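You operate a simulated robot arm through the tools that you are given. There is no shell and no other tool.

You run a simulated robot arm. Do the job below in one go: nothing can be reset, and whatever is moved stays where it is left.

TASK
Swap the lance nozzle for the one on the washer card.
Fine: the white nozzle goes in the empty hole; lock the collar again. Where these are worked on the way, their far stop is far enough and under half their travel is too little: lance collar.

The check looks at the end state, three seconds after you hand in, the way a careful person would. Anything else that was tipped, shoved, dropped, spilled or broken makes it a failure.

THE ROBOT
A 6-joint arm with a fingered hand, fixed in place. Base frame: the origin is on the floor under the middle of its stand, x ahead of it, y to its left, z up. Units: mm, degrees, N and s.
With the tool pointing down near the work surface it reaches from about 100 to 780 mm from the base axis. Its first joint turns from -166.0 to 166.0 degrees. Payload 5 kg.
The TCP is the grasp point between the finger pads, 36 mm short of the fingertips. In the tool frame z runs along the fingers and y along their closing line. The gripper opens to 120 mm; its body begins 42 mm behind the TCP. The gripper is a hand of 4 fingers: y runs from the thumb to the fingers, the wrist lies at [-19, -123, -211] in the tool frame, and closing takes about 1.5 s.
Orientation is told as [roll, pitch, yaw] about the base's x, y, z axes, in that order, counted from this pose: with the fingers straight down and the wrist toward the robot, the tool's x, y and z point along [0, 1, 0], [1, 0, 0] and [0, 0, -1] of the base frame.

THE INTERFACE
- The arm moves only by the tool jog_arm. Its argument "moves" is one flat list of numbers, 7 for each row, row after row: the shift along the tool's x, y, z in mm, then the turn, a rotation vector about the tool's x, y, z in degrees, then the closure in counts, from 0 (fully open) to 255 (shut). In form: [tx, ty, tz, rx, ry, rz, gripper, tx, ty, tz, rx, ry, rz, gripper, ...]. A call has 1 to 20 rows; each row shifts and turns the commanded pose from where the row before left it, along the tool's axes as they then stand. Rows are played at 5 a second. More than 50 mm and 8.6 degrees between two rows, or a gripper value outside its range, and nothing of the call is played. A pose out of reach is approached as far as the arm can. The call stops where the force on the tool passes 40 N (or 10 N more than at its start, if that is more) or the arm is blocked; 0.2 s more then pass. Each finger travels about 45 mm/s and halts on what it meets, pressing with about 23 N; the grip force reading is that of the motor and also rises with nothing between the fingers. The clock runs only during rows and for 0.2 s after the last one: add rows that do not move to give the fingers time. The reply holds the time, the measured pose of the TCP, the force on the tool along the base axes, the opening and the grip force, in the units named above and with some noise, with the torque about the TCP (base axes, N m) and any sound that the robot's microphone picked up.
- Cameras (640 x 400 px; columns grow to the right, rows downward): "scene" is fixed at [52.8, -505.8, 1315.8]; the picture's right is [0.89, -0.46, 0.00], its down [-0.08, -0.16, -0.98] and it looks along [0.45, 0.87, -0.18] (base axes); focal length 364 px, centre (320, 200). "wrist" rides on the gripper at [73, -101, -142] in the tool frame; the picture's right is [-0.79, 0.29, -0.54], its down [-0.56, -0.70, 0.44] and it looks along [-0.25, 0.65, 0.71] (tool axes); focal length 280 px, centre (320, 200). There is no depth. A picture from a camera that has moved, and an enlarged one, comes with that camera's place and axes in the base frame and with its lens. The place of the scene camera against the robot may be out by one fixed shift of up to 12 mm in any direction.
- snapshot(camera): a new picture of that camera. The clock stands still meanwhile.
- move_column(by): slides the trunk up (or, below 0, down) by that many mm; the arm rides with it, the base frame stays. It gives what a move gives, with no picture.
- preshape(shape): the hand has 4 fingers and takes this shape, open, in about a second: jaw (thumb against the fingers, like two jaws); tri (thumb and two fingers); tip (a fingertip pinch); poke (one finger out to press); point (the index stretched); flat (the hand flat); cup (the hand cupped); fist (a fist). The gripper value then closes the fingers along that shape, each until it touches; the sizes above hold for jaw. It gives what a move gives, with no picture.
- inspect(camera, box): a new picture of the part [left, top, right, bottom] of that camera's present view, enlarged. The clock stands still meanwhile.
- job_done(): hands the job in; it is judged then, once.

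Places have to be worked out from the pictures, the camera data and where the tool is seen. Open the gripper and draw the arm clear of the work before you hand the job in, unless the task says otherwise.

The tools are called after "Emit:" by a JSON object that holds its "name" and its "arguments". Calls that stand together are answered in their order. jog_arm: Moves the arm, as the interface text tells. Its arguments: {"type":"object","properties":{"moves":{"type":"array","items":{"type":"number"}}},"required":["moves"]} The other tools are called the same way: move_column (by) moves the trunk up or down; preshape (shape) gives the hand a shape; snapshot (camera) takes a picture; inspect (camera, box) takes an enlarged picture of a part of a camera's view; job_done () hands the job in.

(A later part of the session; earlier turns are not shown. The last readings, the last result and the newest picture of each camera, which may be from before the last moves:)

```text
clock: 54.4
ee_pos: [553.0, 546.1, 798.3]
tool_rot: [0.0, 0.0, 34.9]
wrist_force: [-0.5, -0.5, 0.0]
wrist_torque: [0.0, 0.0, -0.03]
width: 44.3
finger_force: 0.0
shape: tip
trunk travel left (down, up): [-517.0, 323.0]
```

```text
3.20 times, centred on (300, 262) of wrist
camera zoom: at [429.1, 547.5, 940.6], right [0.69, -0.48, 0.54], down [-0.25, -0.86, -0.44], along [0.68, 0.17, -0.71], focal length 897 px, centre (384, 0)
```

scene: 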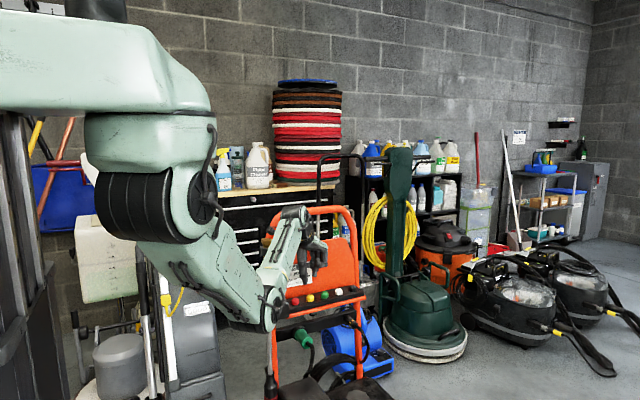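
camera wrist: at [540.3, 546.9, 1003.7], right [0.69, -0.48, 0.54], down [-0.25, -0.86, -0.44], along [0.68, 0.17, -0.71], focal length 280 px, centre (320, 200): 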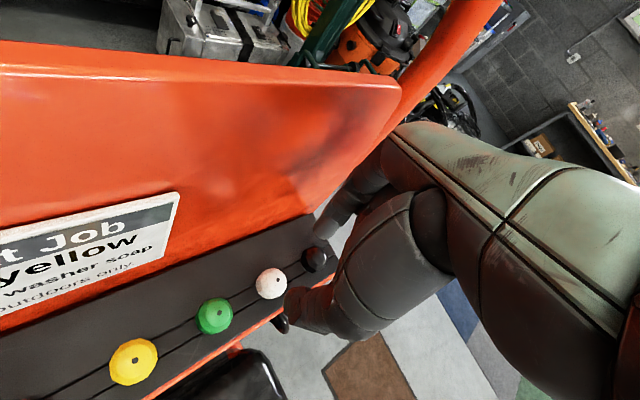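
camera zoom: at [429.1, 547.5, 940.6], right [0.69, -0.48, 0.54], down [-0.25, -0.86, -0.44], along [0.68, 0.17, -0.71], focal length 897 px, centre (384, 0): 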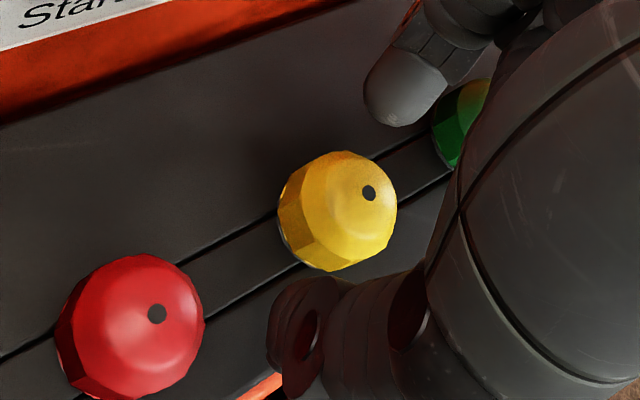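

The tips straddle yellow with clear space to red and green. I trim 1.2 mm, lower, close to just off the dome, then settle the tips down to the bar.

Emit:
{"name": "jog_arm", "arguments": {"moves": [0, 1.2, 2.5, 0, 0, 0, 160, 0, 0, 2.5, 0, 0, 0, 170, 0, 0, 0, 0, 0, 0, 185, 0, 0, 0, 0, 0, 0, 195, 0, 0, 0, 0, 0, 0, 195, 0, 0, 1.5, 0, 0, 0, 195, 0, 0, 1.5, 0, 0, 0, 195, 0, 0, 0, 0, 0, 0, 195]}}

Emit:
{"name": "inspect", "arguments": {"camera": "scene", "box": [291, 275, 331, 305]}}

Emit:
{"name": "inspect", "arguments": {"camera": "wrist", "box": [220, 200, 380, 300]}}

```text
clock: 56.2
ee_pos: [554.3, 546.3, 789.9]
tool_rot: [0.0, 0.1, 35.0]
wrist_force: [-0.7, 0.2, 0.6]
wrist_torque: [0.07, -0.02, 0.0]
width: 29.2
finger_force: 0.1
shape: tip
trunk travel left (down, up): [-517.0, 323.0]
```

```text
13.33 times, centred on (311, 290) of scene
camera zoom: at [52.8, -505.8, 1315.8], right [0.89, -0.46, 0.0], down [-0.08, -0.16, -0.98], along [0.45, 0.87, -0.18], focal length 4854 px, centre (440, -1000)
```

zoom: 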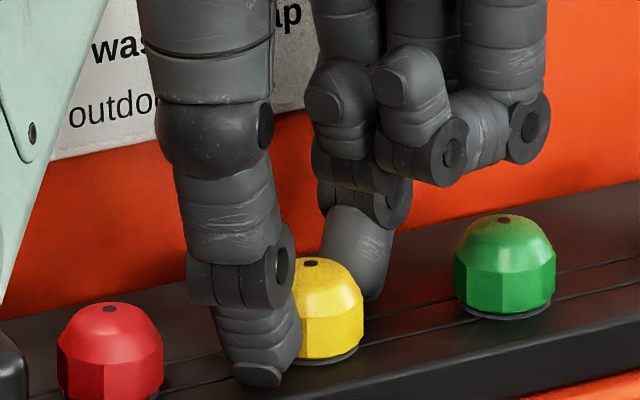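

```text
4.00 times, centred on (300, 250) of wrist
camera zoom: at [430.2, 548.2, 932.1], right [0.69, -0.48, 0.54], down [-0.25, -0.86, -0.44], along [0.68, 0.17, -0.71], focal length 1122 px, centre (400, 0)
```

zoom: 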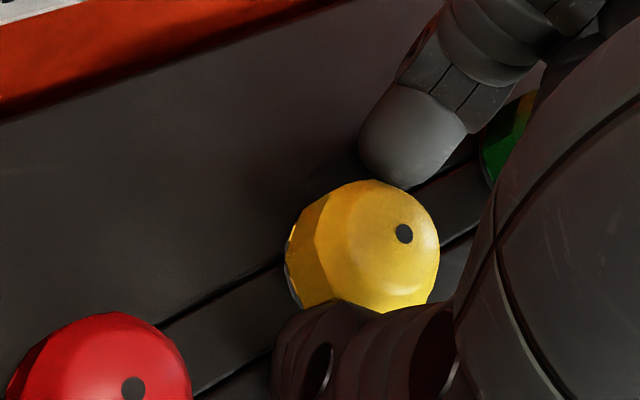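

The tips are at bar level around yellow with no contact yet. I lower 1 mm more and finish the pinch.

Emit:
{"name": "jog_arm", "arguments": {"moves": [0, 0, 0.5, 0, 0, 0, 205, 0, 0, 0.7, 0, 0, 0, 212, 0, 0, 0, 0, 0, 0, 220, 0, 0, 0, 0, 0, 0, 235, 0, 0, 0, 0, 0, 0, 255, 0, 0, 0, 0, 0, 0, 255, 0, 0, 0, 0, 0, 0, 255]}}

Emit:
{"name": "inspect", "arguments": {"camera": "scene", "box": [291, 275, 331, 305]}}

Emit:
{"name": "inspect", "arguments": {"camera": "wrist", "box": [220, 200, 380, 300]}}

```text
clock: 57.8
ee_pos: [553.6, 546.6, 789.6]
tool_rot: [0.0, 0.0, 35.0]
wrist_force: [-1.6, 0.1, 4.5]
wrist_torque: [-0.06, 0.18, 0.01]
width: 20.7
finger_force: 22.7
shape: tip
trunk travel left (down, up): [-517.0, 323.0]
```

```text
13.33 times, centred on (311, 290) of scene
camera zoom: at [52.8, -505.8, 1315.8], right [0.89, -0.46, 0.0], down [-0.08, -0.16, -0.98], along [0.45, 0.87, -0.18], focal length 4854 px, centre (440, -1000)
```

zoom: 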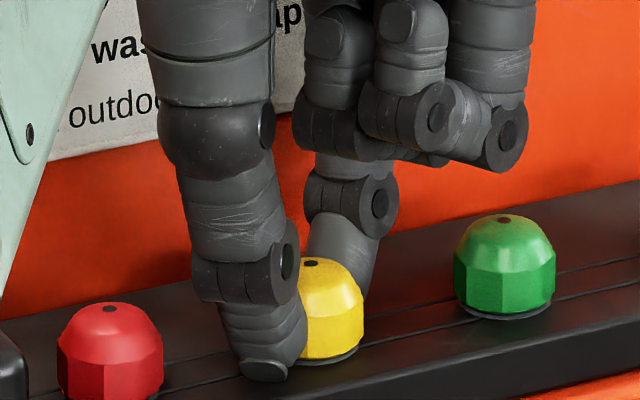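

```text
4.00 times, centred on (300, 250) of wrist
camera zoom: at [429.7, 548.4, 931.6], right [0.69, -0.48, 0.54], down [-0.25, -0.86, -0.44], along [0.68, 0.17, -0.71], focal length 1122 px, centre (400, 0)
```

zoom: 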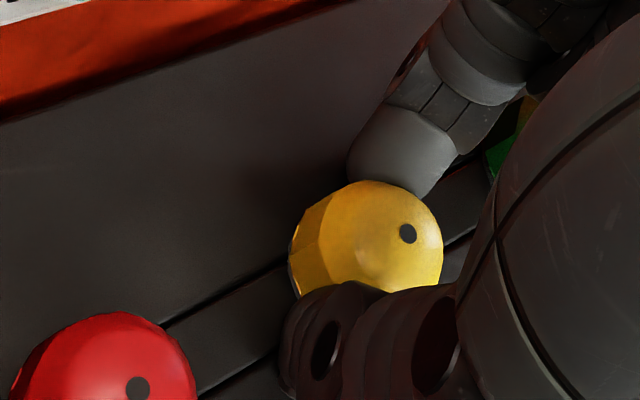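

Yellow is gripped at 20.7 mm and 22.7 N, similar to the white grip. I lift it slowly out of its hole.

Emit:
{"name": "jog_arm", "arguments": {"moves": [0, 0, -2, 0, 0, 0, 255, 0, 0, -3, 0, 0, 0, 255, 0, 0, -4, 0, 0, 0, 255, 0, 0, -5, 0, 0, 0, 255, 0, 0, 0, 0, 0, 0, 255]}}

Emit:
{"name": "inspect", "arguments": {"camera": "scene", "box": [291, 275, 331, 305]}}

Emit:
{"name": "inspect", "arguments": {"camera": "wrist", "box": [220, 200, 380, 300]}}

```text
clock: 59.0
ee_pos: [553.9, 546.9, 803.4]
tool_rot: [0.1, 0.0, 34.9]
wrist_force: [-0.2, 1.0, -0.5]
wrist_torque: [0.03, 0.01, 0.01]
width: 20.7
finger_force: 23.3
shape: tip
trunk travel left (down, up): [-517.0, 323.0]
```

```text
13.33 times, centred on (311, 290) of scene
camera zoom: at [52.8, -505.8, 1315.8], right [0.89, -0.46, 0.0], down [-0.08, -0.16, -0.98], along [0.45, 0.87, -0.18], focal length 4854 px, centre (440, -1000)
```

zoom: 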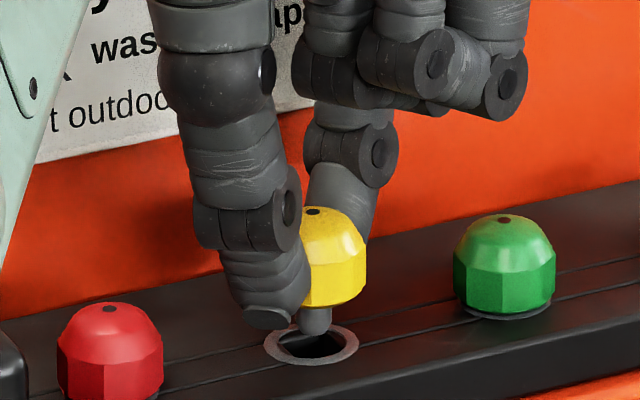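

```text
4.00 times, centred on (300, 250) of wrist
camera zoom: at [429.9, 549.0, 945.3], right [0.69, -0.48, 0.54], down [-0.25, -0.86, -0.44], along [0.68, 0.17, -0.71], focal length 1122 px, centre (400, 0)
```

zoom: 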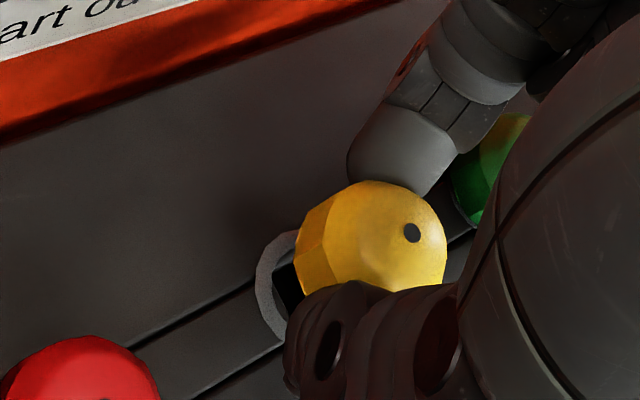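

Yellow came out cleanly with its stem, and the neighbours are still in place. I lift it 50 mm more and then raise the trunk back up.

Emit:
{"name": "jog_arm", "arguments": {"moves": [0, 0, -10, 0, 0, 0, 255, 0, 0, -15, 0, 0, 0, 255, 0, 0, -15, 0, 0, 0, 255, 0, 0, -15, 0, 0, 0, 255, 0, 0, 0, 0, 0, 0, 255]}}

Emit:
{"name": "move_column", "arguments": {"by": 250}}

Emit:
{"name": "snapshot", "arguments": {"camera": "scene"}}

Emit:
{"name": "snapshot", "arguments": {"camera": "wrist"}}

```text
clock: 60.2
ee_pos: [553.9, 545.3, 859.3]
tool_rot: [-0.1, -0.1, 35.0]
wrist_force: [0.5, -0.3, 0.4]
wrist_torque: [0.02, 0.02, -0.01]
width: 20.4
finger_force: 22.9
shape: tip
trunk travel left (down, up): [-517.0, 323.0]
```

```text
clock: 62.8
ee_pos: [554.0, 546.5, 1108.1]
tool_rot: [-0.1, 0.1, 35.0]
wrist_force: [-0.7, 0.3, -0.7]
wrist_torque: [0.0, 0.02, 0.0]
width: 20.5
finger_force: 22.6
shape: tip
trunk travel left (down, up): [-767.0, 73.0]
```

```text
taken
```

scene: 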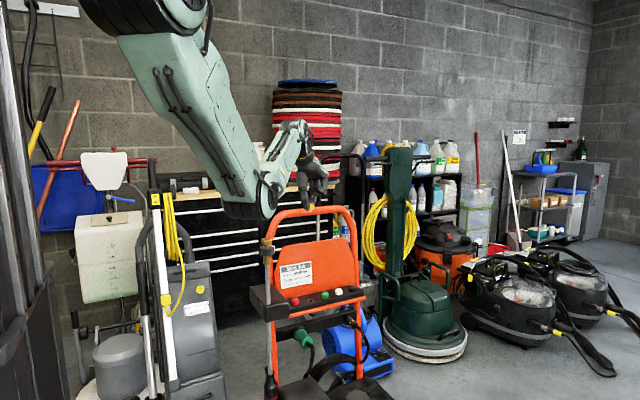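

```text
taken
camera wrist: at [430.3, 548.6, 1250.4], right [0.69, -0.48, 0.54], down [-0.25, -0.86, -0.44], along [0.68, 0.17, -0.71], focal length 280 px, centre (320, 200)
```

wrist: 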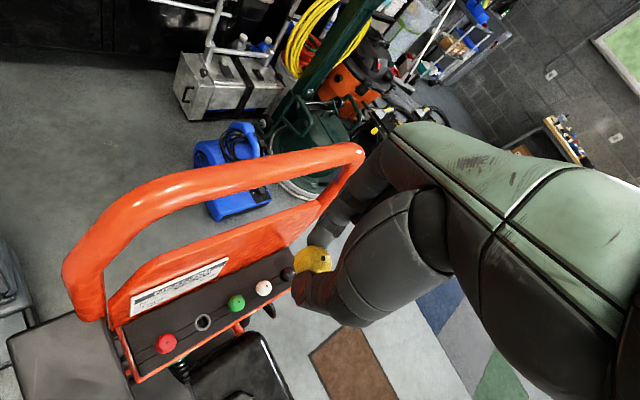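

The yellow nozzle is held securely. I carry it back over the lance and turn the hand to yaw 0 as for the removal.

Emit:
{"name": "jog_arm", "arguments": {"moves": [5.1, -19.9, 0, 0, 0, 0, 255, 5.1, -19.9, 0, 0, 0, 0, 255, 5.1, -19.9, 0, 0, 0, 0, 255, 5.1, -19.9, 0, 0, 0, 0, 255, 5.1, -19.9, 0, 0, 0, 0, 255, 5.1, -19.9, 0, 0, 0, 0, 255, 5.1, -19.9, 0, 0, 0, 0, 255, 5.1, -19.9, 0, 0, 0, 0, 255, 5.1, -19.9, 0, 0, 0, 0, 255, 0, 0, 0, 0, 0, 7, 255, 0, 0, 0, 0, 0, 7, 255, 0, 0, 0, 0, 0, 7, 255, 0, 0, 0, 0, 0, 7, 255, 0, 0, 0, 0, 0, 7, 255, 0, 0, 0, 0, 0, 0, 255]}}

Emit:
{"name": "inspect", "arguments": {"camera": "scene", "box": [241, 205, 297, 250]}}

Emit:
{"name": "inspect", "arguments": {"camera": "wrist", "box": [200, 180, 400, 340]}}

```text
clock: 66.0
ee_pos: [381.1, 481.3, 1109.5]
tool_rot: [0.0, 0.0, -0.1]
wrist_force: [-0.2, 0.0, 0.2]
wrist_torque: [0.01, -0.01, -0.02]
width: 20.4
finger_force: 23.0
shape: tip
trunk travel left (down, up): [-767.0, 73.0]
```

```text
8.89 times, centred on (269, 228) of scene
camera zoom: at [52.8, -505.8, 1315.8], right [0.89, -0.46, 0.0], down [-0.08, -0.16, -0.98], along [0.45, 0.87, -0.18], focal length 3236 px, centre (773, -44)
```

zoom: 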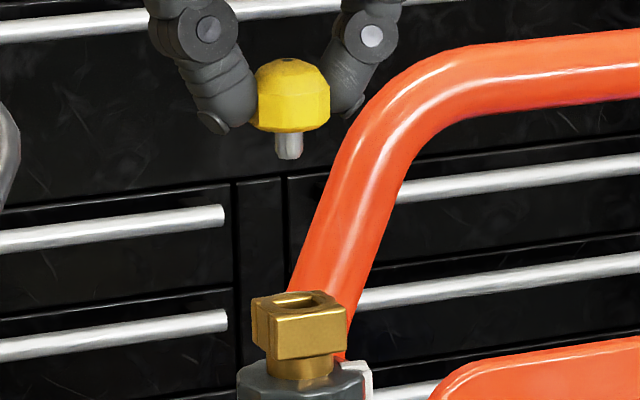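

```text
2.50 times, centred on (300, 260) of wrist
camera zoom: at [279.7, 554.2, 1251.2], right [0.29, -0.79, 0.54], down [-0.7, -0.56, -0.44], along [0.65, -0.25, -0.71], focal length 701 px, centre (370, 50)
```

zoom: 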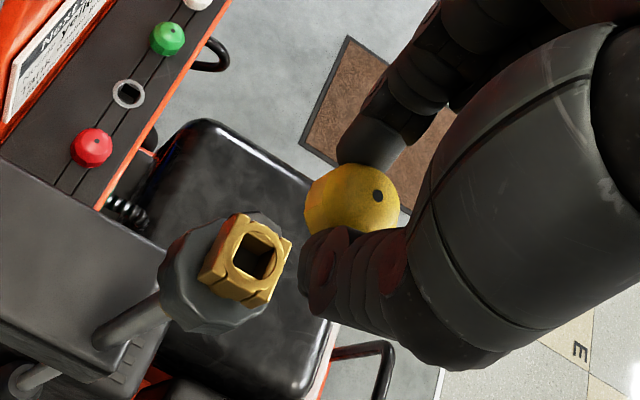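

By both cameras the yellow stem needs about +1.8 mm in x and 0.5 mm in y to sit over the socket. I apply that, descend to about 6 mm above the socket and check.

Emit:
{"name": "jog_arm", "arguments": {"moves": [0.5, 1.8, 0, 0, 0, 0, 255, 0, 0, 14, 0, 0, 0, 255, 0, 0, 14, 0, 0, 0, 255, 0, 0, 14, 0, 0, 0, 255, 0, 0, 0, 0, 0, 0, 255]}}

Emit:
{"name": "inspect", "arguments": {"camera": "scene", "box": [253, 218, 285, 243]}}

Emit:
{"name": "inspect", "arguments": {"camera": "wrist", "box": [220, 180, 380, 300]}}

```text
clock: 67.2
ee_pos: [383.3, 481.9, 1065.6]
tool_rot: [0.1, 0.0, -0.1]
wrist_force: [0.0, 0.8, -0.7]
wrist_torque: [-0.01, 0.0, -0.01]
width: 20.9
finger_force: 23.1
shape: tip
trunk travel left (down, up): [-767.0, 73.0]
```

```text
16.00 times, centred on (269, 230) of scene
camera zoom: at [52.8, -505.8, 1315.8], right [0.89, -0.46, 0.0], down [-0.08, -0.16, -0.98], along [0.45, 0.87, -0.18], focal length 5825 px, centre (1136, -288)
```

zoom: 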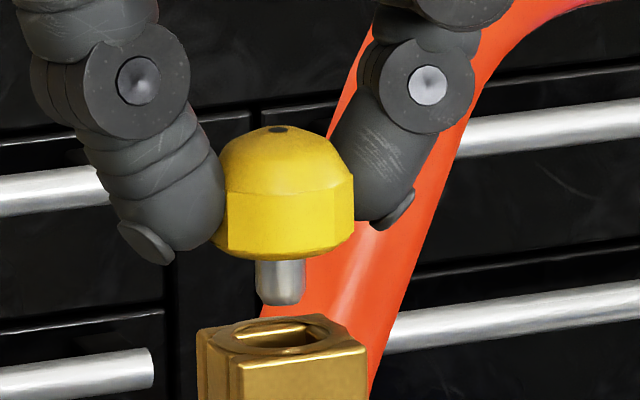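

```text
3.33 times, centred on (300, 240) of wrist
camera zoom: at [282.3, 556.2, 1207.9], right [0.29, -0.79, 0.54], down [-0.7, -0.56, -0.44], along [0.65, -0.25, -0.71], focal length 935 px, centre (387, 67)
```

zoom: 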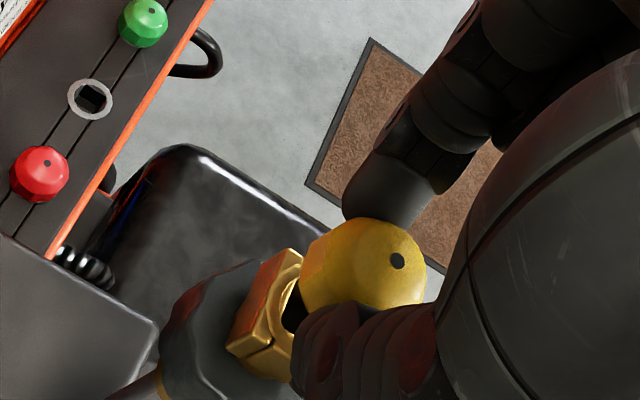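

The stem is over the socket within about 1 mm. I trim 0.7 mm toward -y and lower to the mouth of the socket.

Emit:
{"name": "jog_arm", "arguments": {"moves": [-0.7, 0.1, 0, 0, 0, 0, 255, 0, 0, 2.5, 0, 0, 0, 255, 0, 0, 2.5, 0, 0, 0, 255, 0, 0, 0, 0, 0, 0, 255]}}

Emit:
{"name": "inspect", "arguments": {"camera": "scene", "box": [253, 218, 285, 243]}}

Emit:
{"name": "inspect", "arguments": {"camera": "wrist", "box": [250, 200, 350, 280]}}

```text
clock: 68.2
ee_pos: [384.1, 480.8, 1061.1]
tool_rot: [0.0, 0.0, 0.0]
wrist_force: [0.6, -0.7, -0.8]
wrist_torque: [-0.02, 0.03, -0.01]
width: 20.7
finger_force: 23.3
shape: tip
trunk travel left (down, up): [-767.0, 73.0]
```

```text
16.00 times, centred on (269, 230) of scene
camera zoom: at [52.8, -505.8, 1315.8], right [0.89, -0.46, 0.0], down [-0.08, -0.16, -0.98], along [0.45, 0.87, -0.18], focal length 5825 px, centre (1136, -288)
```

zoom: 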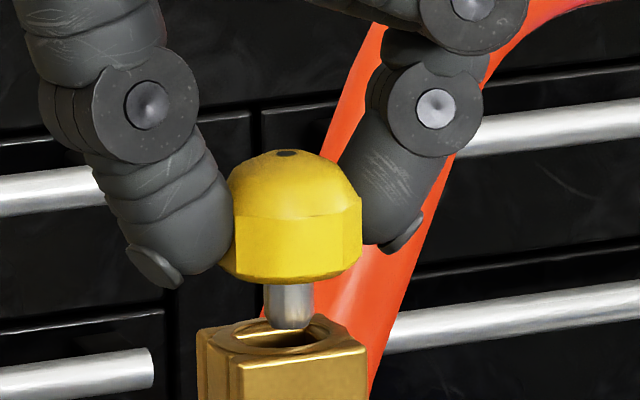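

```text
5.00 times, centred on (300, 240) of wrist
camera zoom: at [283.0, 554.2, 1203.9], right [0.29, -0.79, 0.54], down [-0.7, -0.56, -0.44], along [0.65, -0.25, -0.71], focal length 1402 px, centre (420, 0)
```

zoom: 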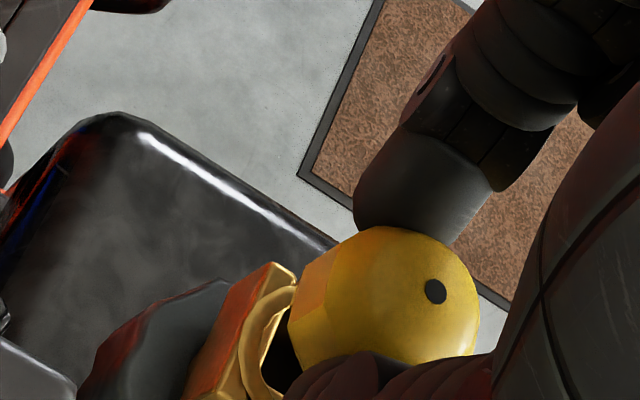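

The stem tip is at the socket mouth, about 1 mm to the right of centre. I correct that and lower gently.

Emit:
{"name": "jog_arm", "arguments": {"moves": [0.4, -1.0, 0, 0, 0, 0, 255, 0, 0, 2, 0, 0, 0, 255, 0, 0, 1.5, 0, 0, 0, 255, 0, 0, 0, 0, 0, 0, 255]}}

Emit:
{"name": "inspect", "arguments": {"camera": "scene", "box": [253, 218, 285, 243]}}

```text
clock: 69.2
ee_pos: [383.4, 481.8, 1058.9]
tool_rot: [0.0, 0.0, 0.1]
wrist_force: [-0.2, 0.9, 0.9]
wrist_torque: [0.0, 0.02, 0.0]
width: 20.7
finger_force: 23.3
shape: tip
trunk travel left (down, up): [-767.0, 73.0]
```

```text
16.00 times, centred on (269, 230) of scene
camera zoom: at [52.8, -505.8, 1315.8], right [0.89, -0.46, 0.0], down [-0.08, -0.16, -0.98], along [0.45, 0.87, -0.18], focal length 5825 px, centre (1136, -288)
```

zoom: 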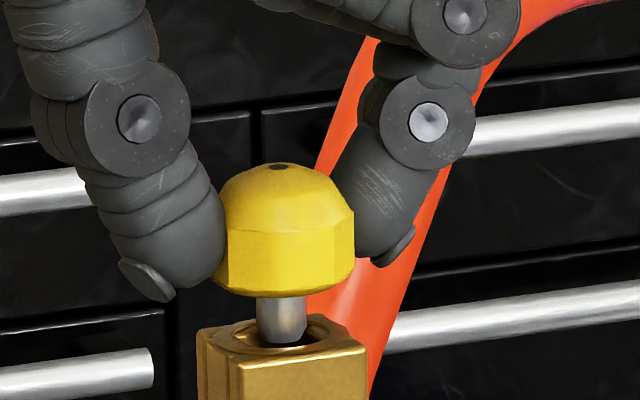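

The stem has entered the socket with no load. I keep lowering in small steps toward seating.

Emit:
{"name": "jog_arm", "arguments": {"moves": [0, 0.3, 1.5, 0, 0, 0, 255, 0, 0, 1.5, 0, 0, 0, 255, 0, 0, 0, 0, 0, 0, 255]}}

Emit:
{"name": "inspect", "arguments": {"camera": "scene", "box": [253, 218, 285, 243]}}

```text
clock: 70.0
ee_pos: [381.8, 483.6, 1055.5]
tool_rot: [0.0, -0.1, 0.0]
wrist_force: [-0.3, 0.1, -0.5]
wrist_torque: [0.05, 0.0, -0.02]
width: 20.8
finger_force: 23.2
shape: tip
trunk travel left (down, up): [-767.0, 73.0]
```

```text
16.00 times, centred on (269, 230) of scene
camera zoom: at [52.8, -505.8, 1315.8], right [0.89, -0.46, 0.0], down [-0.08, -0.16, -0.98], along [0.45, 0.87, -0.18], focal length 5825 px, centre (1136, -288)
```

zoom: 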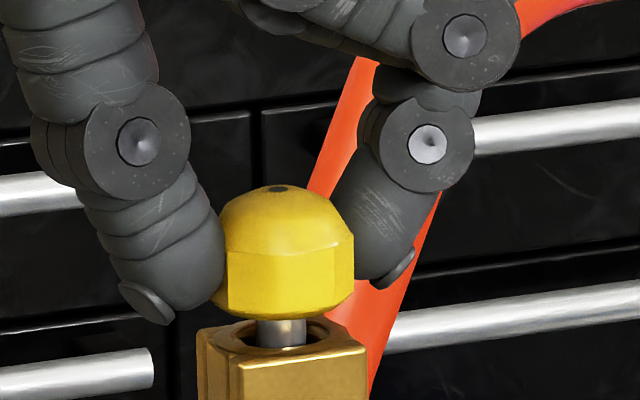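

The stem is well in and there are about 4–5 mm to go. I lower in 1 mm steps until I feel it seat.

Emit:
{"name": "jog_arm", "arguments": {"moves": [0, 0, 1, 0, 0, 0, 255, 0, 0, 1, 0, 0, 0, 255, 0, 0, 1, 0, 0, 0, 255, 0, 0, 0, 0, 0, 0, 255]}}

Emit:
{"name": "inspect", "arguments": {"camera": "scene", "box": [253, 218, 285, 243]}}

```text
clock: 71.0
ee_pos: [382.4, 481.8, 1051.7]
tool_rot: [0.0, 0.0, -0.1]
wrist_force: [0.5, -0.7, -0.5]
wrist_torque: [0.03, 0.01, -0.03]
width: 21.1
finger_force: 23.0
shape: tip
trunk travel left (down, up): [-767.0, 73.0]
```

```text
16.00 times, centred on (269, 230) of scene
camera zoom: at [52.8, -505.8, 1315.8], right [0.89, -0.46, 0.0], down [-0.08, -0.16, -0.98], along [0.45, 0.87, -0.18], focal length 5825 px, centre (1136, -288)
```

zoom: 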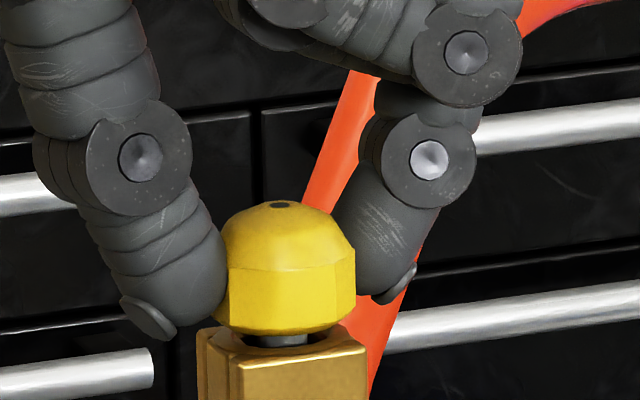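

Almost seated, with no load yet. I go two more 1 mm steps and read the force.

Emit:
{"name": "jog_arm", "arguments": {"moves": [0, 0, 1, 0, 0, 0, 255, 0, 0, 0, 0, 0, 0, 255]}}

Emit:
{"name": "jog_arm", "arguments": {"moves": [0, 0, 1, 0, 0, 0, 255, 0, 0, 0, 0, 0, 0, 255]}}

Emit:
{"name": "inspect", "arguments": {"camera": "scene", "box": [253, 218, 285, 243]}}

```text
clock: 71.6
ee_pos: [382.1, 483.4, 1050.9]
tool_rot: [0.0, 0.0, -0.1]
wrist_force: [-0.5, -0.2, 0.3]
wrist_torque: [-0.02, -0.01, -0.01]
width: 20.7
finger_force: 22.8
shape: tip
trunk travel left (down, up): [-767.0, 73.0]
```

```text
clock: 72.2
ee_pos: [382.4, 483.3, 1049.1]
tool_rot: [0.0, 0.1, -0.1]
wrist_force: [0.2, -0.4, -2.8]
wrist_torque: [0.02, -0.08, 0.02]
width: 20.7
finger_force: 23.2
shape: tip
trunk travel left (down, up): [-767.0, 73.0]
```

```text
16.00 times, centred on (269, 230) of scene
camera zoom: at [52.8, -505.8, 1315.8], right [0.89, -0.46, 0.0], down [-0.08, -0.16, -0.98], along [0.45, 0.87, -0.18], focal length 5825 px, centre (1136, -288)
```

zoom: 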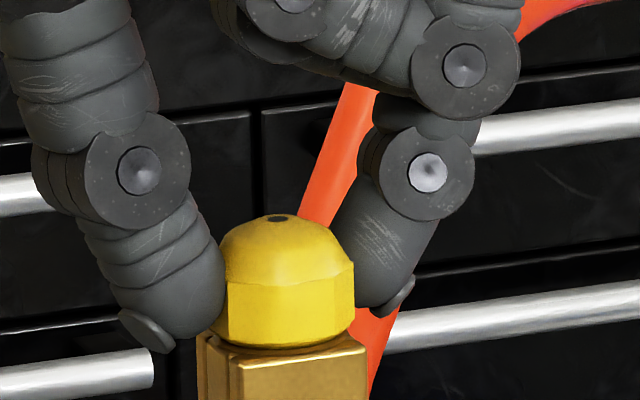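

The dome top is within about 1 mm of where white's top was. I lower a last 1 mm and check the force.

Emit:
{"name": "jog_arm", "arguments": {"moves": [0, 0, 1, 0, 0, 0, 255, 0, 0, 0, 0, 0, 0, 255]}}

Emit:
{"name": "inspect", "arguments": {"camera": "scene", "box": [253, 218, 285, 243]}}

```text
clock: 72.8
ee_pos: [382.9, 482.3, 1049.5]
tool_rot: [-0.1, 0.0, 0.0]
wrist_force: [-0.5, -1.4, 0.7]
wrist_torque: [0.0, -0.07, -0.02]
width: 20.5
finger_force: 23.1
shape: tip
trunk travel left (down, up): [-767.0, 73.0]
```

```text
16.00 times, centred on (269, 230) of scene
camera zoom: at [52.8, -505.8, 1315.8], right [0.89, -0.46, 0.0], down [-0.08, -0.16, -0.98], along [0.45, 0.87, -0.18], focal length 5825 px, centre (1136, -288)
```

zoom: 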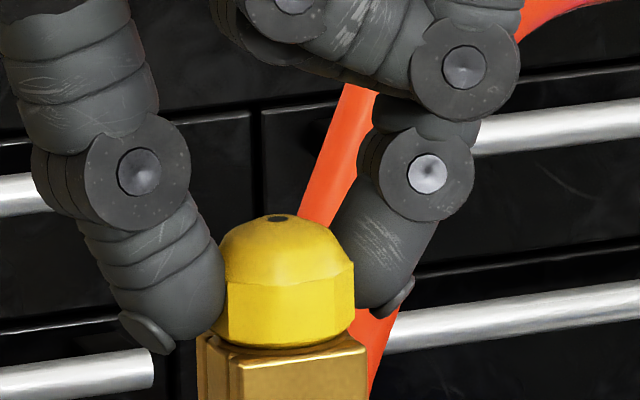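

The picture barely changed, so the dome may be resting on the block. I press another 1 mm to confirm by force.

Emit:
{"name": "jog_arm", "arguments": {"moves": [0, 0, 1, 0, 0, 0, 255, 0, 0, 0, 0, 0, 0, 255]}}

Emit:
{"name": "inspect", "arguments": {"camera": "scene", "box": [253, 218, 285, 243]}}

```text
clock: 73.4
ee_pos: [382.2, 481.8, 1049.7]
tool_rot: [0.1, 0.0, 0.0]
wrist_force: [-0.4, -1.1, 4.0]
wrist_torque: [-0.06, 0.01, -0.03]
width: 20.6
finger_force: 22.8
shape: tip
trunk travel left (down, up): [-767.0, 73.0]
```

```text
16.00 times, centred on (269, 230) of scene
camera zoom: at [52.8, -505.8, 1315.8], right [0.89, -0.46, 0.0], down [-0.08, -0.16, -0.98], along [0.45, 0.87, -0.18], focal length 5825 px, centre (1136, -288)
```

zoom: 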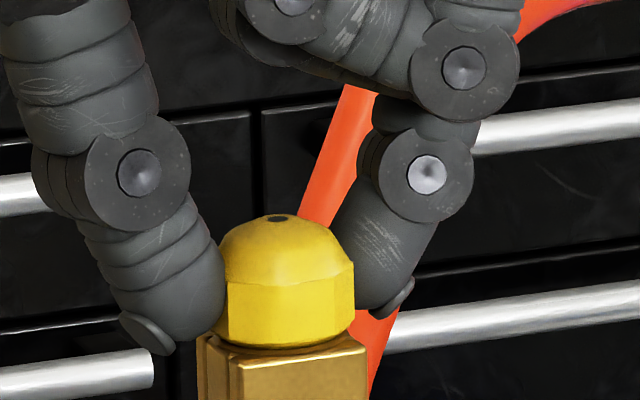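

The force builds to 4 N with no further motion, and the dome top is at the same image row as white's was (231.6), so yellow is seated. I release it gently and lift off.

Emit:
{"name": "jog_arm", "arguments": {"moves": [0, 0, 0, 0, 0, 0, 225, 0, 0, 0, 0, 0, 0, 210, 0, 0, 0, 0, 0, 0, 195, 0, 0, 0, 0, 0, 0, 180, 0, 0, 0, 0, 0, 0, 150, 0, 0, 0, 0, 0, 0, 120, 0, 0, 0, 0, 0, 0, 100, 0, 0, 0, 0, 0, 0, 100, 0, 0, -10, 0, 0, 0, 100, 0, 0, -20, 0, 0, 0, 100, 0, 0, -30, 0, 0, 0, 100, 0, 0, 0, 0, 0, 0, 60]}}

Emit:
{"name": "inspect", "arguments": {"camera": "scene", "box": [249, 218, 289, 250]}}

Emit:
{"name": "inspect", "arguments": {"camera": "wrist", "box": [180, 180, 380, 340]}}

```text
clock: 76.0
ee_pos: [382.4, 482.6, 1107.3]
tool_rot: [0.0, 0.0, 0.0]
wrist_force: [0.0, 0.3, 0.2]
wrist_torque: [0.02, 0.03, -0.01]
width: 91.7
finger_force: 0.0
shape: tip
trunk travel left (down, up): [-767.0, 73.0]
```

```text
12.50 times, centred on (269, 234) of scene
camera zoom: at [52.8, -505.8, 1315.8], right [0.89, -0.46, 0.0], down [-0.08, -0.16, -0.98], along [0.45, 0.87, -0.18], focal length 4551 px, centre (958, -225)
```

zoom: 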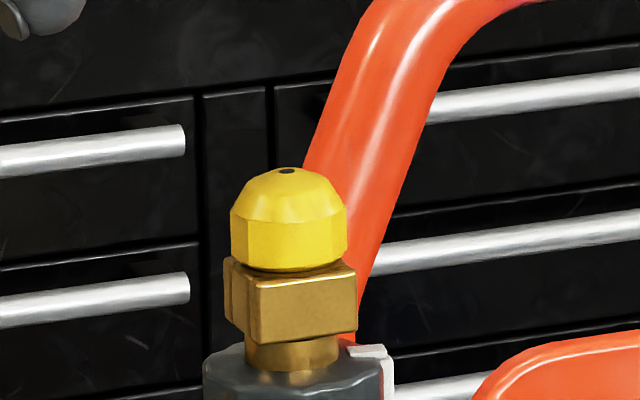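

```text
2.50 times, centred on (280, 260) of wrist
camera zoom: at [281.4, 556.5, 1250.3], right [0.29, -0.79, 0.54], down [-0.7, -0.56, -0.44], along [0.65, -0.25, -0.71], focal length 701 px, centre (420, 50)
```

zoom: 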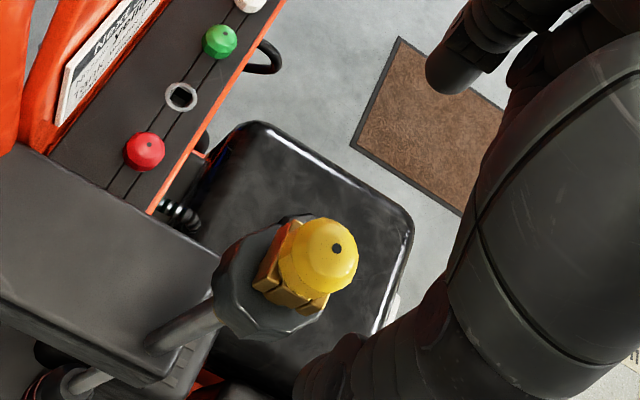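

Yellow is fully seated in the lance. Now the collar must be locked again. I return to the jaw shape and turn the hand back to yaw of about 96° above the lance, ready for a clockwise turn.

Emit:
{"name": "preshape", "arguments": {"shape": "jaw"}}

Emit:
{"name": "jog_arm", "arguments": {"moves": [0, 0, -2, 0, 0, -8, 0, 0, 0, -2, 0, 0, -8, 0, 0, 0, 0, 0, 0, -8, 0, 0, 0, 0, 0, 0, -8, 0, 0, 0, 0, 0, 0, -8, 0, 0, 0, 0, 0, 0, -8, 0, 0, 0, 0, 0, 0, -8, 0, 0, 0, 0, 0, 0, -8, 0, 0, 0, 0, 0, 0, -8, 0, 0, 0, 0, 0, 0, -8, 0, 0, 0, 0, 0, 0, -8, 0, 0, 0, 0, 0, 0, -8, 0, 0.7, -6.3, 0, 0, 0, 0, 0, 0, 0, 0, 0, 0, 0, 0]}}

Emit:
{"name": "snapshot", "arguments": {"camera": "wrist"}}

Emit:
{"name": "snapshot", "arguments": {"camera": "scene"}}

```text
clock: 76.9
ee_pos: [382.0, 484.2, 1108.1]
tool_rot: [0.0, 0.0, 0.0]
wrist_force: [-0.2, -0.1, 0.3]
wrist_torque: [-0.01, -0.01, 0.01]
width: 119.9
finger_force: 0.1
shape: jaw
trunk travel left (down, up): [-767.0, 73.0]
```

```text
clock: 79.9
ee_pos: [382.5, 474.2, 1111.7]
tool_rot: [0.0, 0.0, 96.1]
wrist_force: [0.3, 0.4, 0.2]
wrist_torque: [0.0, -0.03, 0.02]
width: 119.7
finger_force: 0.0
shape: jaw
trunk travel left (down, up): [-767.0, 73.0]
```

```text
taken
camera wrist: at [321.9, 367.0, 1254.5], right [0.75, 0.37, 0.54], down [0.63, -0.64, -0.44], along [0.18, 0.68, -0.71], focal length 280 px, centre (320, 200)
```

wrist: 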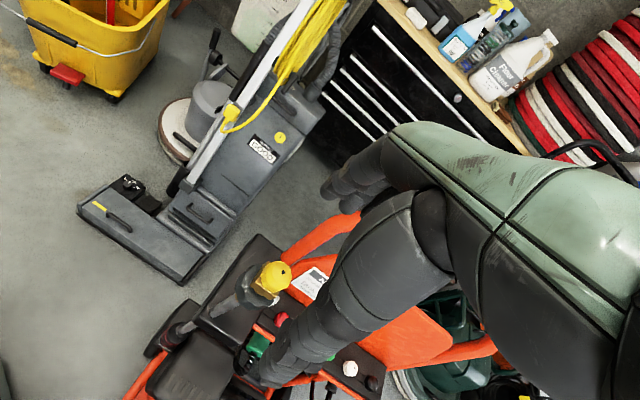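

```text
taken
```

scene: 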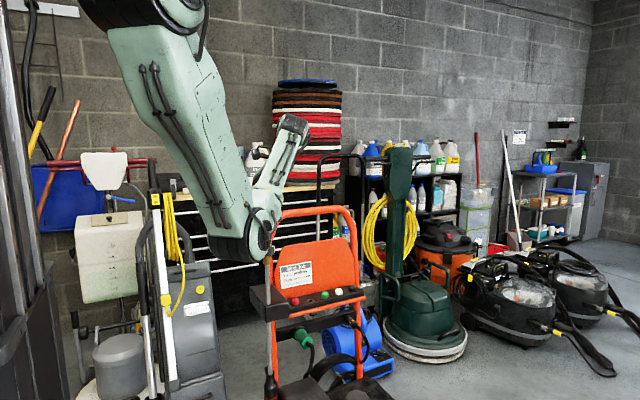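

The hand is over the lance at yaw 96°. I centre it (about 2 mm) and lower to the collar height used before.

Emit:
{"name": "jog_arm", "arguments": {"moves": [1.2, 2.3, 20, 0, 0, 0, 0, 0, 0, 30, 0, 0, 0, 0, 0, 0, 30, 0, 0, 0, 0, 0, 0, 20, 0, 0, 0, 0, 0, 0, 15.5, 0, 0, 0, 0, 0, 0, 0, 0, 0, 0, 0]}}

Emit:
{"name": "inspect", "arguments": {"camera": "wrist", "box": [230, 180, 410, 320]}}

```text
clock: 81.3
ee_pos: [379.8, 474.8, 996.1]
tool_rot: [0.1, 0.0, 96.1]
wrist_force: [-0.8, 0.1, -0.6]
wrist_torque: [0.02, 0.02, -0.02]
width: 120.1
finger_force: 0.1
shape: jaw
trunk travel left (down, up): [-767.0, 73.0]
```

```text
2.86 times, centred on (320, 250) of wrist
camera zoom: at [318.7, 366.8, 1139.1], right [0.75, 0.37, 0.54], down [0.63, -0.64, -0.44], along [0.18, 0.68, -0.71], focal length 801 px, centre (320, 57)
```

zoom: 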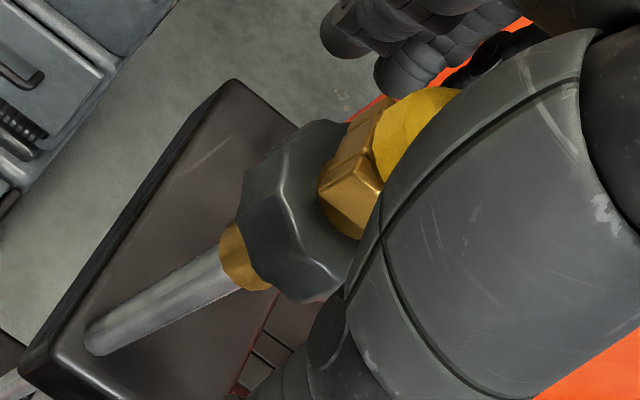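

The collar is between the fingers, about 2 mm off. I trim that and close on the collar.

Emit:
{"name": "jog_arm", "arguments": {"moves": [-2, 2, 0, 0, 0, 0, 0, 0, 0, 0, 0, 0, 0, 0, 0, 0, 0, 0, 0, 0, 255, 0, 0, 0, 0, 0, 0, 255, 0, 0, 0, 0, 0, 0, 255, 0, 0, 0, 0, 0, 0, 255, 0, 0, 0, 0, 0, 0, 255, 0, 0, 0, 0, 0, 0, 255, 0, 0, 0, 0, 0, 0, 255, 0, 0, 0, 0, 0, 0, 255]}}

Emit:
{"name": "inspect", "arguments": {"camera": "wrist", "box": [230, 180, 410, 320]}}

Emit:
{"name": "inspect", "arguments": {"camera": "scene", "box": [235, 205, 305, 275]}}

```text
clock: 83.5
ee_pos: [383.0, 478.5, 997.7]
tool_rot: [0.0, -0.1, 96.0]
wrist_force: [-1.3, -2.4, -0.9]
wrist_torque: [-0.01, 0.04, -0.01]
width: 34.7
finger_force: 23.4
shape: jaw
trunk travel left (down, up): [-767.0, 73.0]
```

```text
2.86 times, centred on (320, 250) of wrist
camera zoom: at [320.8, 370.0, 1139.4], right [0.76, 0.37, 0.54], down [0.63, -0.64, -0.44], along [0.18, 0.68, -0.71], focal length 801 px, centre (320, 57)
```

zoom: 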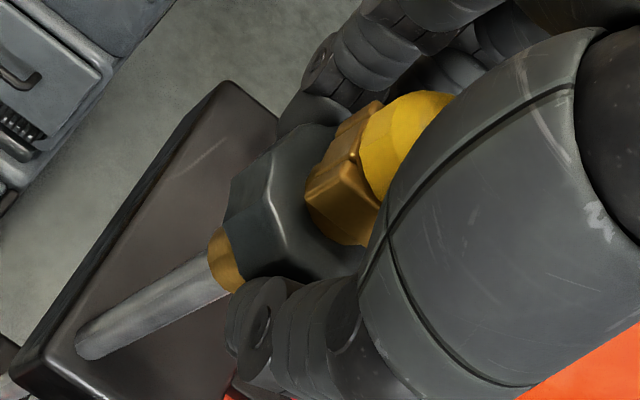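

```text
5.71 times, centred on (270, 240) of scene
camera zoom: at [52.8, -505.8, 1315.8], right [0.89, -0.46, 0.0], down [-0.08, -0.16, -0.98], along [0.45, 0.87, -0.18], focal length 2080 px, centre (606, -29)
```

zoom: 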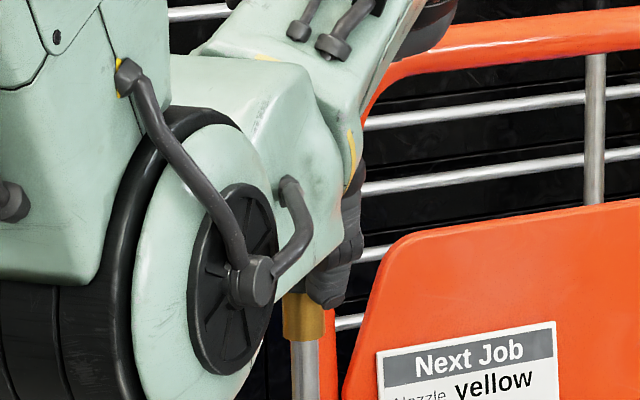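

The collar is gripped at 34.7 mm. I turn clockwise as seen from above, about the lance axis, checking the load every few rows.

Emit:
{"name": "jog_arm", "arguments": {"moves": [0.3, 0, 0, 0, 0, 4, 255, 0.6, 0, 0, 0, 0, 8, 255, 0.6, 0, 0, 0, 0, 8, 255, 0.6, 0, 0, 0, 0, 8, 255, 0, 0, 0, 0, 0, 0, 255]}}

Emit:
{"name": "inspect", "arguments": {"camera": "scene", "box": [235, 205, 305, 275]}}

```text
clock: 84.7
ee_pos: [380.8, 477.8, 996.7]
tool_rot: [0.0, -0.2, 68.0]
wrist_force: [-2.2, -3.2, 4.2]
wrist_torque: [-0.13, 0.04, -0.02]
width: 34.1
finger_force: 22.7
shape: jaw
trunk travel left (down, up): [-767.0, 73.0]
```

```text
5.71 times, centred on (270, 240) of scene
camera zoom: at [52.8, -505.8, 1315.8], right [0.89, -0.46, 0.0], down [-0.08, -0.16, -0.98], along [0.45, 0.87, -0.18], focal length 2080 px, centre (606, -29)
```

zoom: 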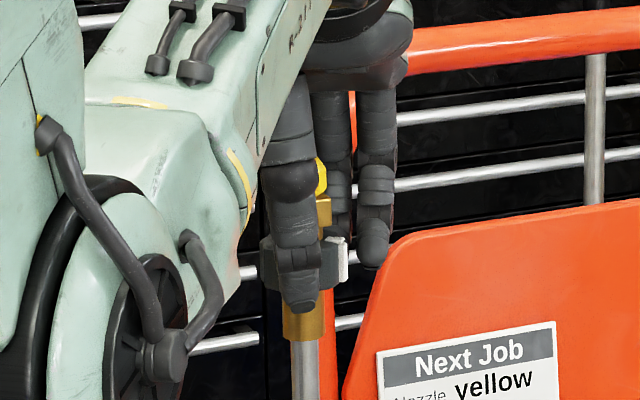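

The rib is coming round with the hand at low load. I continue turning.

Emit:
{"name": "jog_arm", "arguments": {"moves": [0.6, 0, 0, 0, 0, 8, 255, 0.6, 0, 0, 0, 0, 8, 255, 0.6, 0, 0, 0, 0, 8, 255, 0, 0, 0, 0, 0, 0, 255]}}

Emit:
{"name": "inspect", "arguments": {"camera": "scene", "box": [235, 205, 305, 275]}}

```text
clock: 85.7
ee_pos: [379.8, 479.6, 998.4]
tool_rot: [0.1, 0.0, 43.9]
wrist_force: [0.3, -5.1, 1.5]
wrist_torque: [-0.06, -0.03, -0.03]
width: 34.0
finger_force: 23.3
shape: jaw
trunk travel left (down, up): [-767.0, 73.0]
```

```text
5.71 times, centred on (270, 240) of scene
camera zoom: at [52.8, -505.8, 1315.8], right [0.89, -0.46, 0.0], down [-0.08, -0.16, -0.98], along [0.45, 0.87, -0.18], focal length 2080 px, centre (606, -29)
```

zoom: 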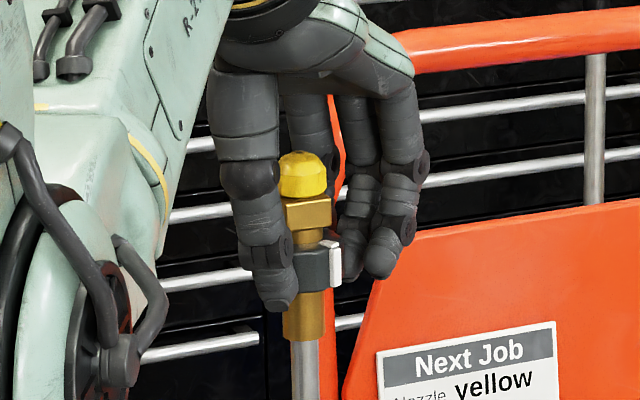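

The rib is moving back to the front as expected. I continue toward yaw 0 and relieve the small side load.

Emit:
{"name": "jog_arm", "arguments": {"moves": [0.2, -0.4, 0, 0, 0, 8, 255, 0.5, 0, 0, 0, 0, 8, 255, 0.6, 0, 0, 0, 0, 8, 255, 0, 0, 0, 0, 0, 0, 255]}}

Emit:
{"name": "inspect", "arguments": {"camera": "scene", "box": [235, 205, 305, 275]}}

```text
clock: 86.7
ee_pos: [378.4, 480.8, 997.9]
tool_rot: [0.0, 0.0, 19.9]
wrist_force: [0.3, -3.3, 0.7]
wrist_torque: [-0.05, -0.06, 0.01]
width: 34.1
finger_force: 23.2
shape: jaw
trunk travel left (down, up): [-767.0, 73.0]
```

```text
5.71 times, centred on (270, 240) of scene
camera zoom: at [52.8, -505.8, 1315.8], right [0.89, -0.46, 0.0], down [-0.08, -0.16, -0.98], along [0.45, 0.87, -0.18], focal length 2080 px, centre (606, -29)
```

zoom: 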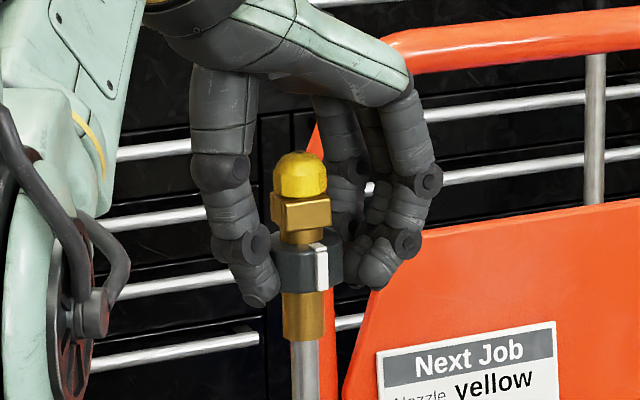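

The rib is nearly back at its original place. I turn on in small steps until I feel the locking stop.

Emit:
{"name": "jog_arm", "arguments": {"moves": [0.45, 0, 0, 0, 0, 6, 255, 0.45, 0, 0, 0, 0, 6, 255, 0, 0, 0, 0, 0, 0, 255]}}

Emit:
{"name": "inspect", "arguments": {"camera": "scene", "box": [250, 225, 290, 265]}}

```text
clock: 87.5
ee_pos: [380.5, 481.7, 996.5]
tool_rot: [0.1, 0.0, 8.0]
wrist_force: [0.1, -0.8, 5.4]
wrist_torque: [0.01, -0.14, 0.12]
width: 34.3
finger_force: 22.9
shape: jaw
trunk travel left (down, up): [-767.0, 73.0]
```

```text
10.00 times, centred on (270, 245) of scene
camera zoom: at [52.8, -505.8, 1315.8], right [0.89, -0.46, 0.0], down [-0.08, -0.16, -0.98], along [0.45, 0.87, -0.18], focal length 3640 px, centre (820, -250)
```

zoom: 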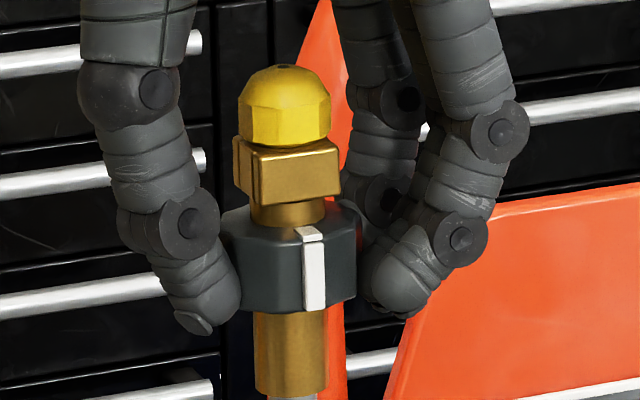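

The rib offset now equals the starting one (2.3 px), and the torque is starting to build at +0.12. I nudge a bit more to confirm the hard stop.

Emit:
{"name": "jog_arm", "arguments": {"moves": [0.3, 0, 0, 0, 0, 4, 255, 0.3, 0, 0, 0, 0, 4, 255, 0, 0, 0, 0, 0, 0, 255]}}

Emit:
{"name": "inspect", "arguments": {"camera": "scene", "box": [250, 225, 290, 265]}}

```text
clock: 88.3
ee_pos: [378.1, 483.3, 995.8]
tool_rot: [0.1, 0.1, 0.1]
wrist_force: [3.6, 3.9, 3.7]
wrist_torque: [0.11, -0.3, 0.36]
width: 34.0
finger_force: 23.3
shape: jaw
trunk travel left (down, up): [-767.0, 73.0]
```

```text
10.00 times, centred on (270, 245) of scene
camera zoom: at [52.8, -505.8, 1315.8], right [0.89, -0.46, 0.0], down [-0.08, -0.16, -0.98], along [0.45, 0.87, -0.18], focal length 3640 px, centre (820, -250)
```

zoom: 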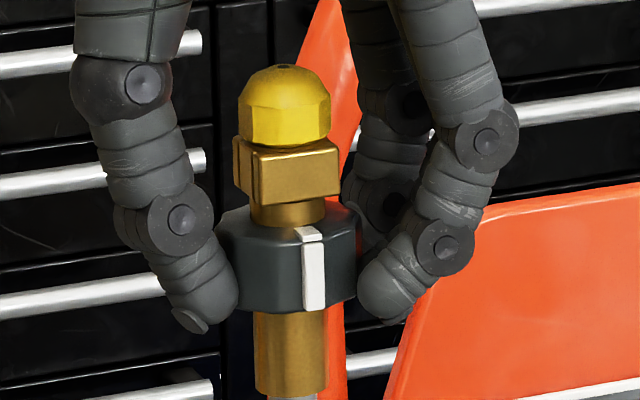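

The collar no longer moves and the torque has risen to 0.36, so it is locked at its original stop. I open the hand and lift clear.

Emit:
{"name": "jog_arm", "arguments": {"moves": [0, 0, 0, 0, 0, 0, 200, 0, 0, 0, 0, 0, 0, 120, 0, 0, 0, 0, 0, 0, 0, 0, 0, 0, 0, 0, 0, 0, 0, 0, 0, 0, 0, 0, 0, 0, 0, 0, 0, 0, 0, 0, 0, 0, 0, 0, 0, 0, 0, 0, 0, -25, 0, 0, 0, 0, 0, 0, -35, 0, 0, 0, 0, 0, 0, -40, 0, 0, 0, 0, 0, 0, -20, 0, 0, 0, 0, 0, 0, 0, 0, 0, 0, 0]}}

Emit:
{"name": "inspect", "arguments": {"camera": "scene", "box": [250, 225, 290, 265]}}

Emit:
{"name": "snapshot", "arguments": {"camera": "wrist"}}

Emit:
{"name": "snapshot", "arguments": {"camera": "scene"}}

```text
clock: 90.9
ee_pos: [377.3, 481.2, 1117.0]
tool_rot: [0.0, 0.0, 0.1]
wrist_force: [-0.5, 0.8, 0.2]
wrist_torque: [0.0, -0.03, 0.0]
width: 119.6
finger_force: 0.1
shape: jaw
trunk travel left (down, up): [-767.0, 73.0]
```

```text
10.00 times, centred on (270, 245) of scene
camera zoom: at [52.8, -505.8, 1315.8], right [0.89, -0.46, 0.0], down [-0.08, -0.16, -0.98], along [0.45, 0.87, -0.18], focal length 3640 px, centre (820, -250)
```

zoom: 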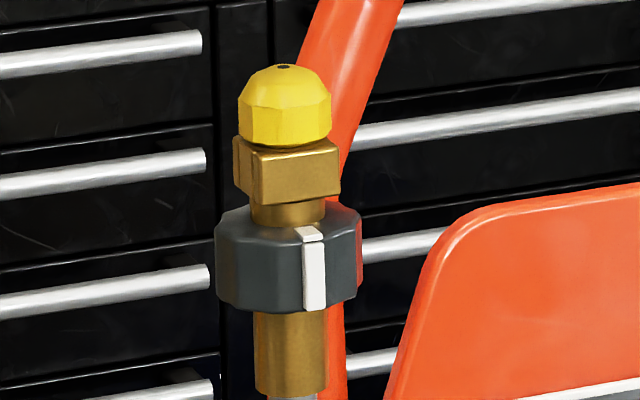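

```text
taken
camera wrist: at [276.1, 554.3, 1259.0], right [0.29, -0.79, 0.54], down [-0.7, -0.56, -0.44], along [0.65, -0.25, -0.71], focal length 280 px, centre (320, 200)
```

wrist: 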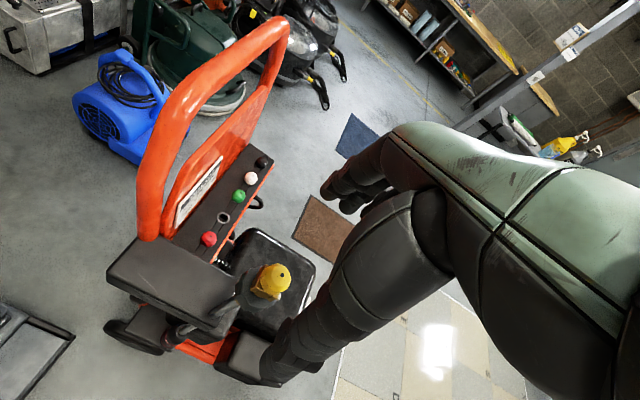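

```text
taken
```

scene: 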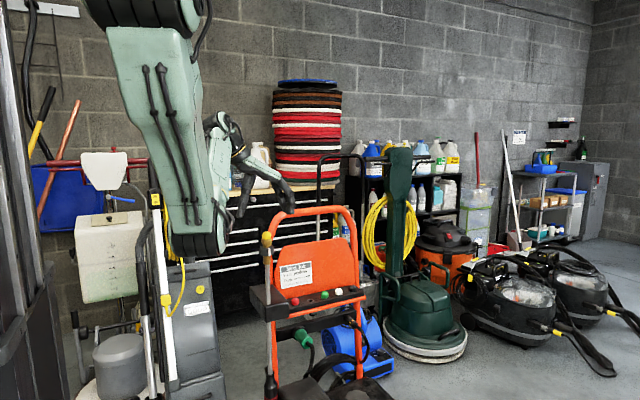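

The collar is locked with its rib in the original position, yellow is on the lance, and white is in the rack. I withdraw the arm up and away toward the starting pose.

Emit:
{"name": "jog_arm", "arguments": {"moves": [0, 0, -20, 0, 0, 0, 0, 0, 10, -20, 0, 0, 0, 0, -5, 22, -16, 0, 0, 0, 0, -5, 22, -16, 0, 0, 0, 0, -5, 22, -16, 0, 0, 0, 0, -5, 22, -16, 0, 0, 0, 0, -5, 22, -16, 0, 0, 0, 0, -5, 22, -16, 0, 0, 0, 0, -5, 22, -16, 0, 0, 0, 0, -5, 22, -16, 0, 0, 0, 0, 0, 0, 0, 0, 0, 0, 0]}}

Emit:
{"name": "inspect", "arguments": {"camera": "scene", "box": [240, 220, 400, 320]}}

Emit:
{"name": "snapshot", "arguments": {"camera": "wrist"}}

```text
clock: 93.3
ee_pos: [560.7, 441.9, 1286.0]
tool_rot: [0.0, 0.0, -0.1]
wrist_force: [-0.2, -0.4, -0.5]
wrist_torque: [0.01, -0.02, -0.03]
width: 119.6
finger_force: 0.0
shape: jaw
trunk travel left (down, up): [-767.0, 73.0]
```

```text
4.00 times, centred on (320, 270) of scene
camera zoom: at [52.8, -505.8, 1315.8], right [0.89, -0.46, 0.0], down [-0.08, -0.16, -0.98], along [0.45, 0.87, -0.18], focal length 1456 px, centre (320, -80)
```

zoom: 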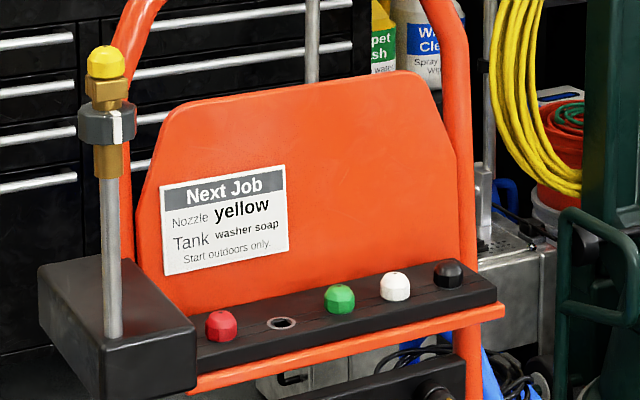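

```text
taken
camera wrist: at [461.3, 514.8, 1427.1], right [0.29, -0.79, 0.54], down [-0.7, -0.56, -0.44], along [0.65, -0.25, -0.71], focal length 280 px, centre (320, 200)
```

wrist: 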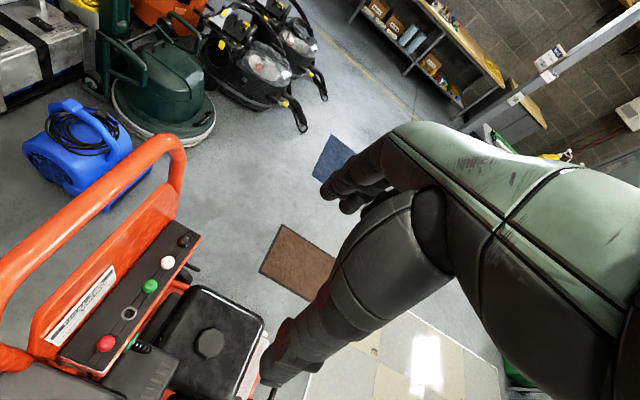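

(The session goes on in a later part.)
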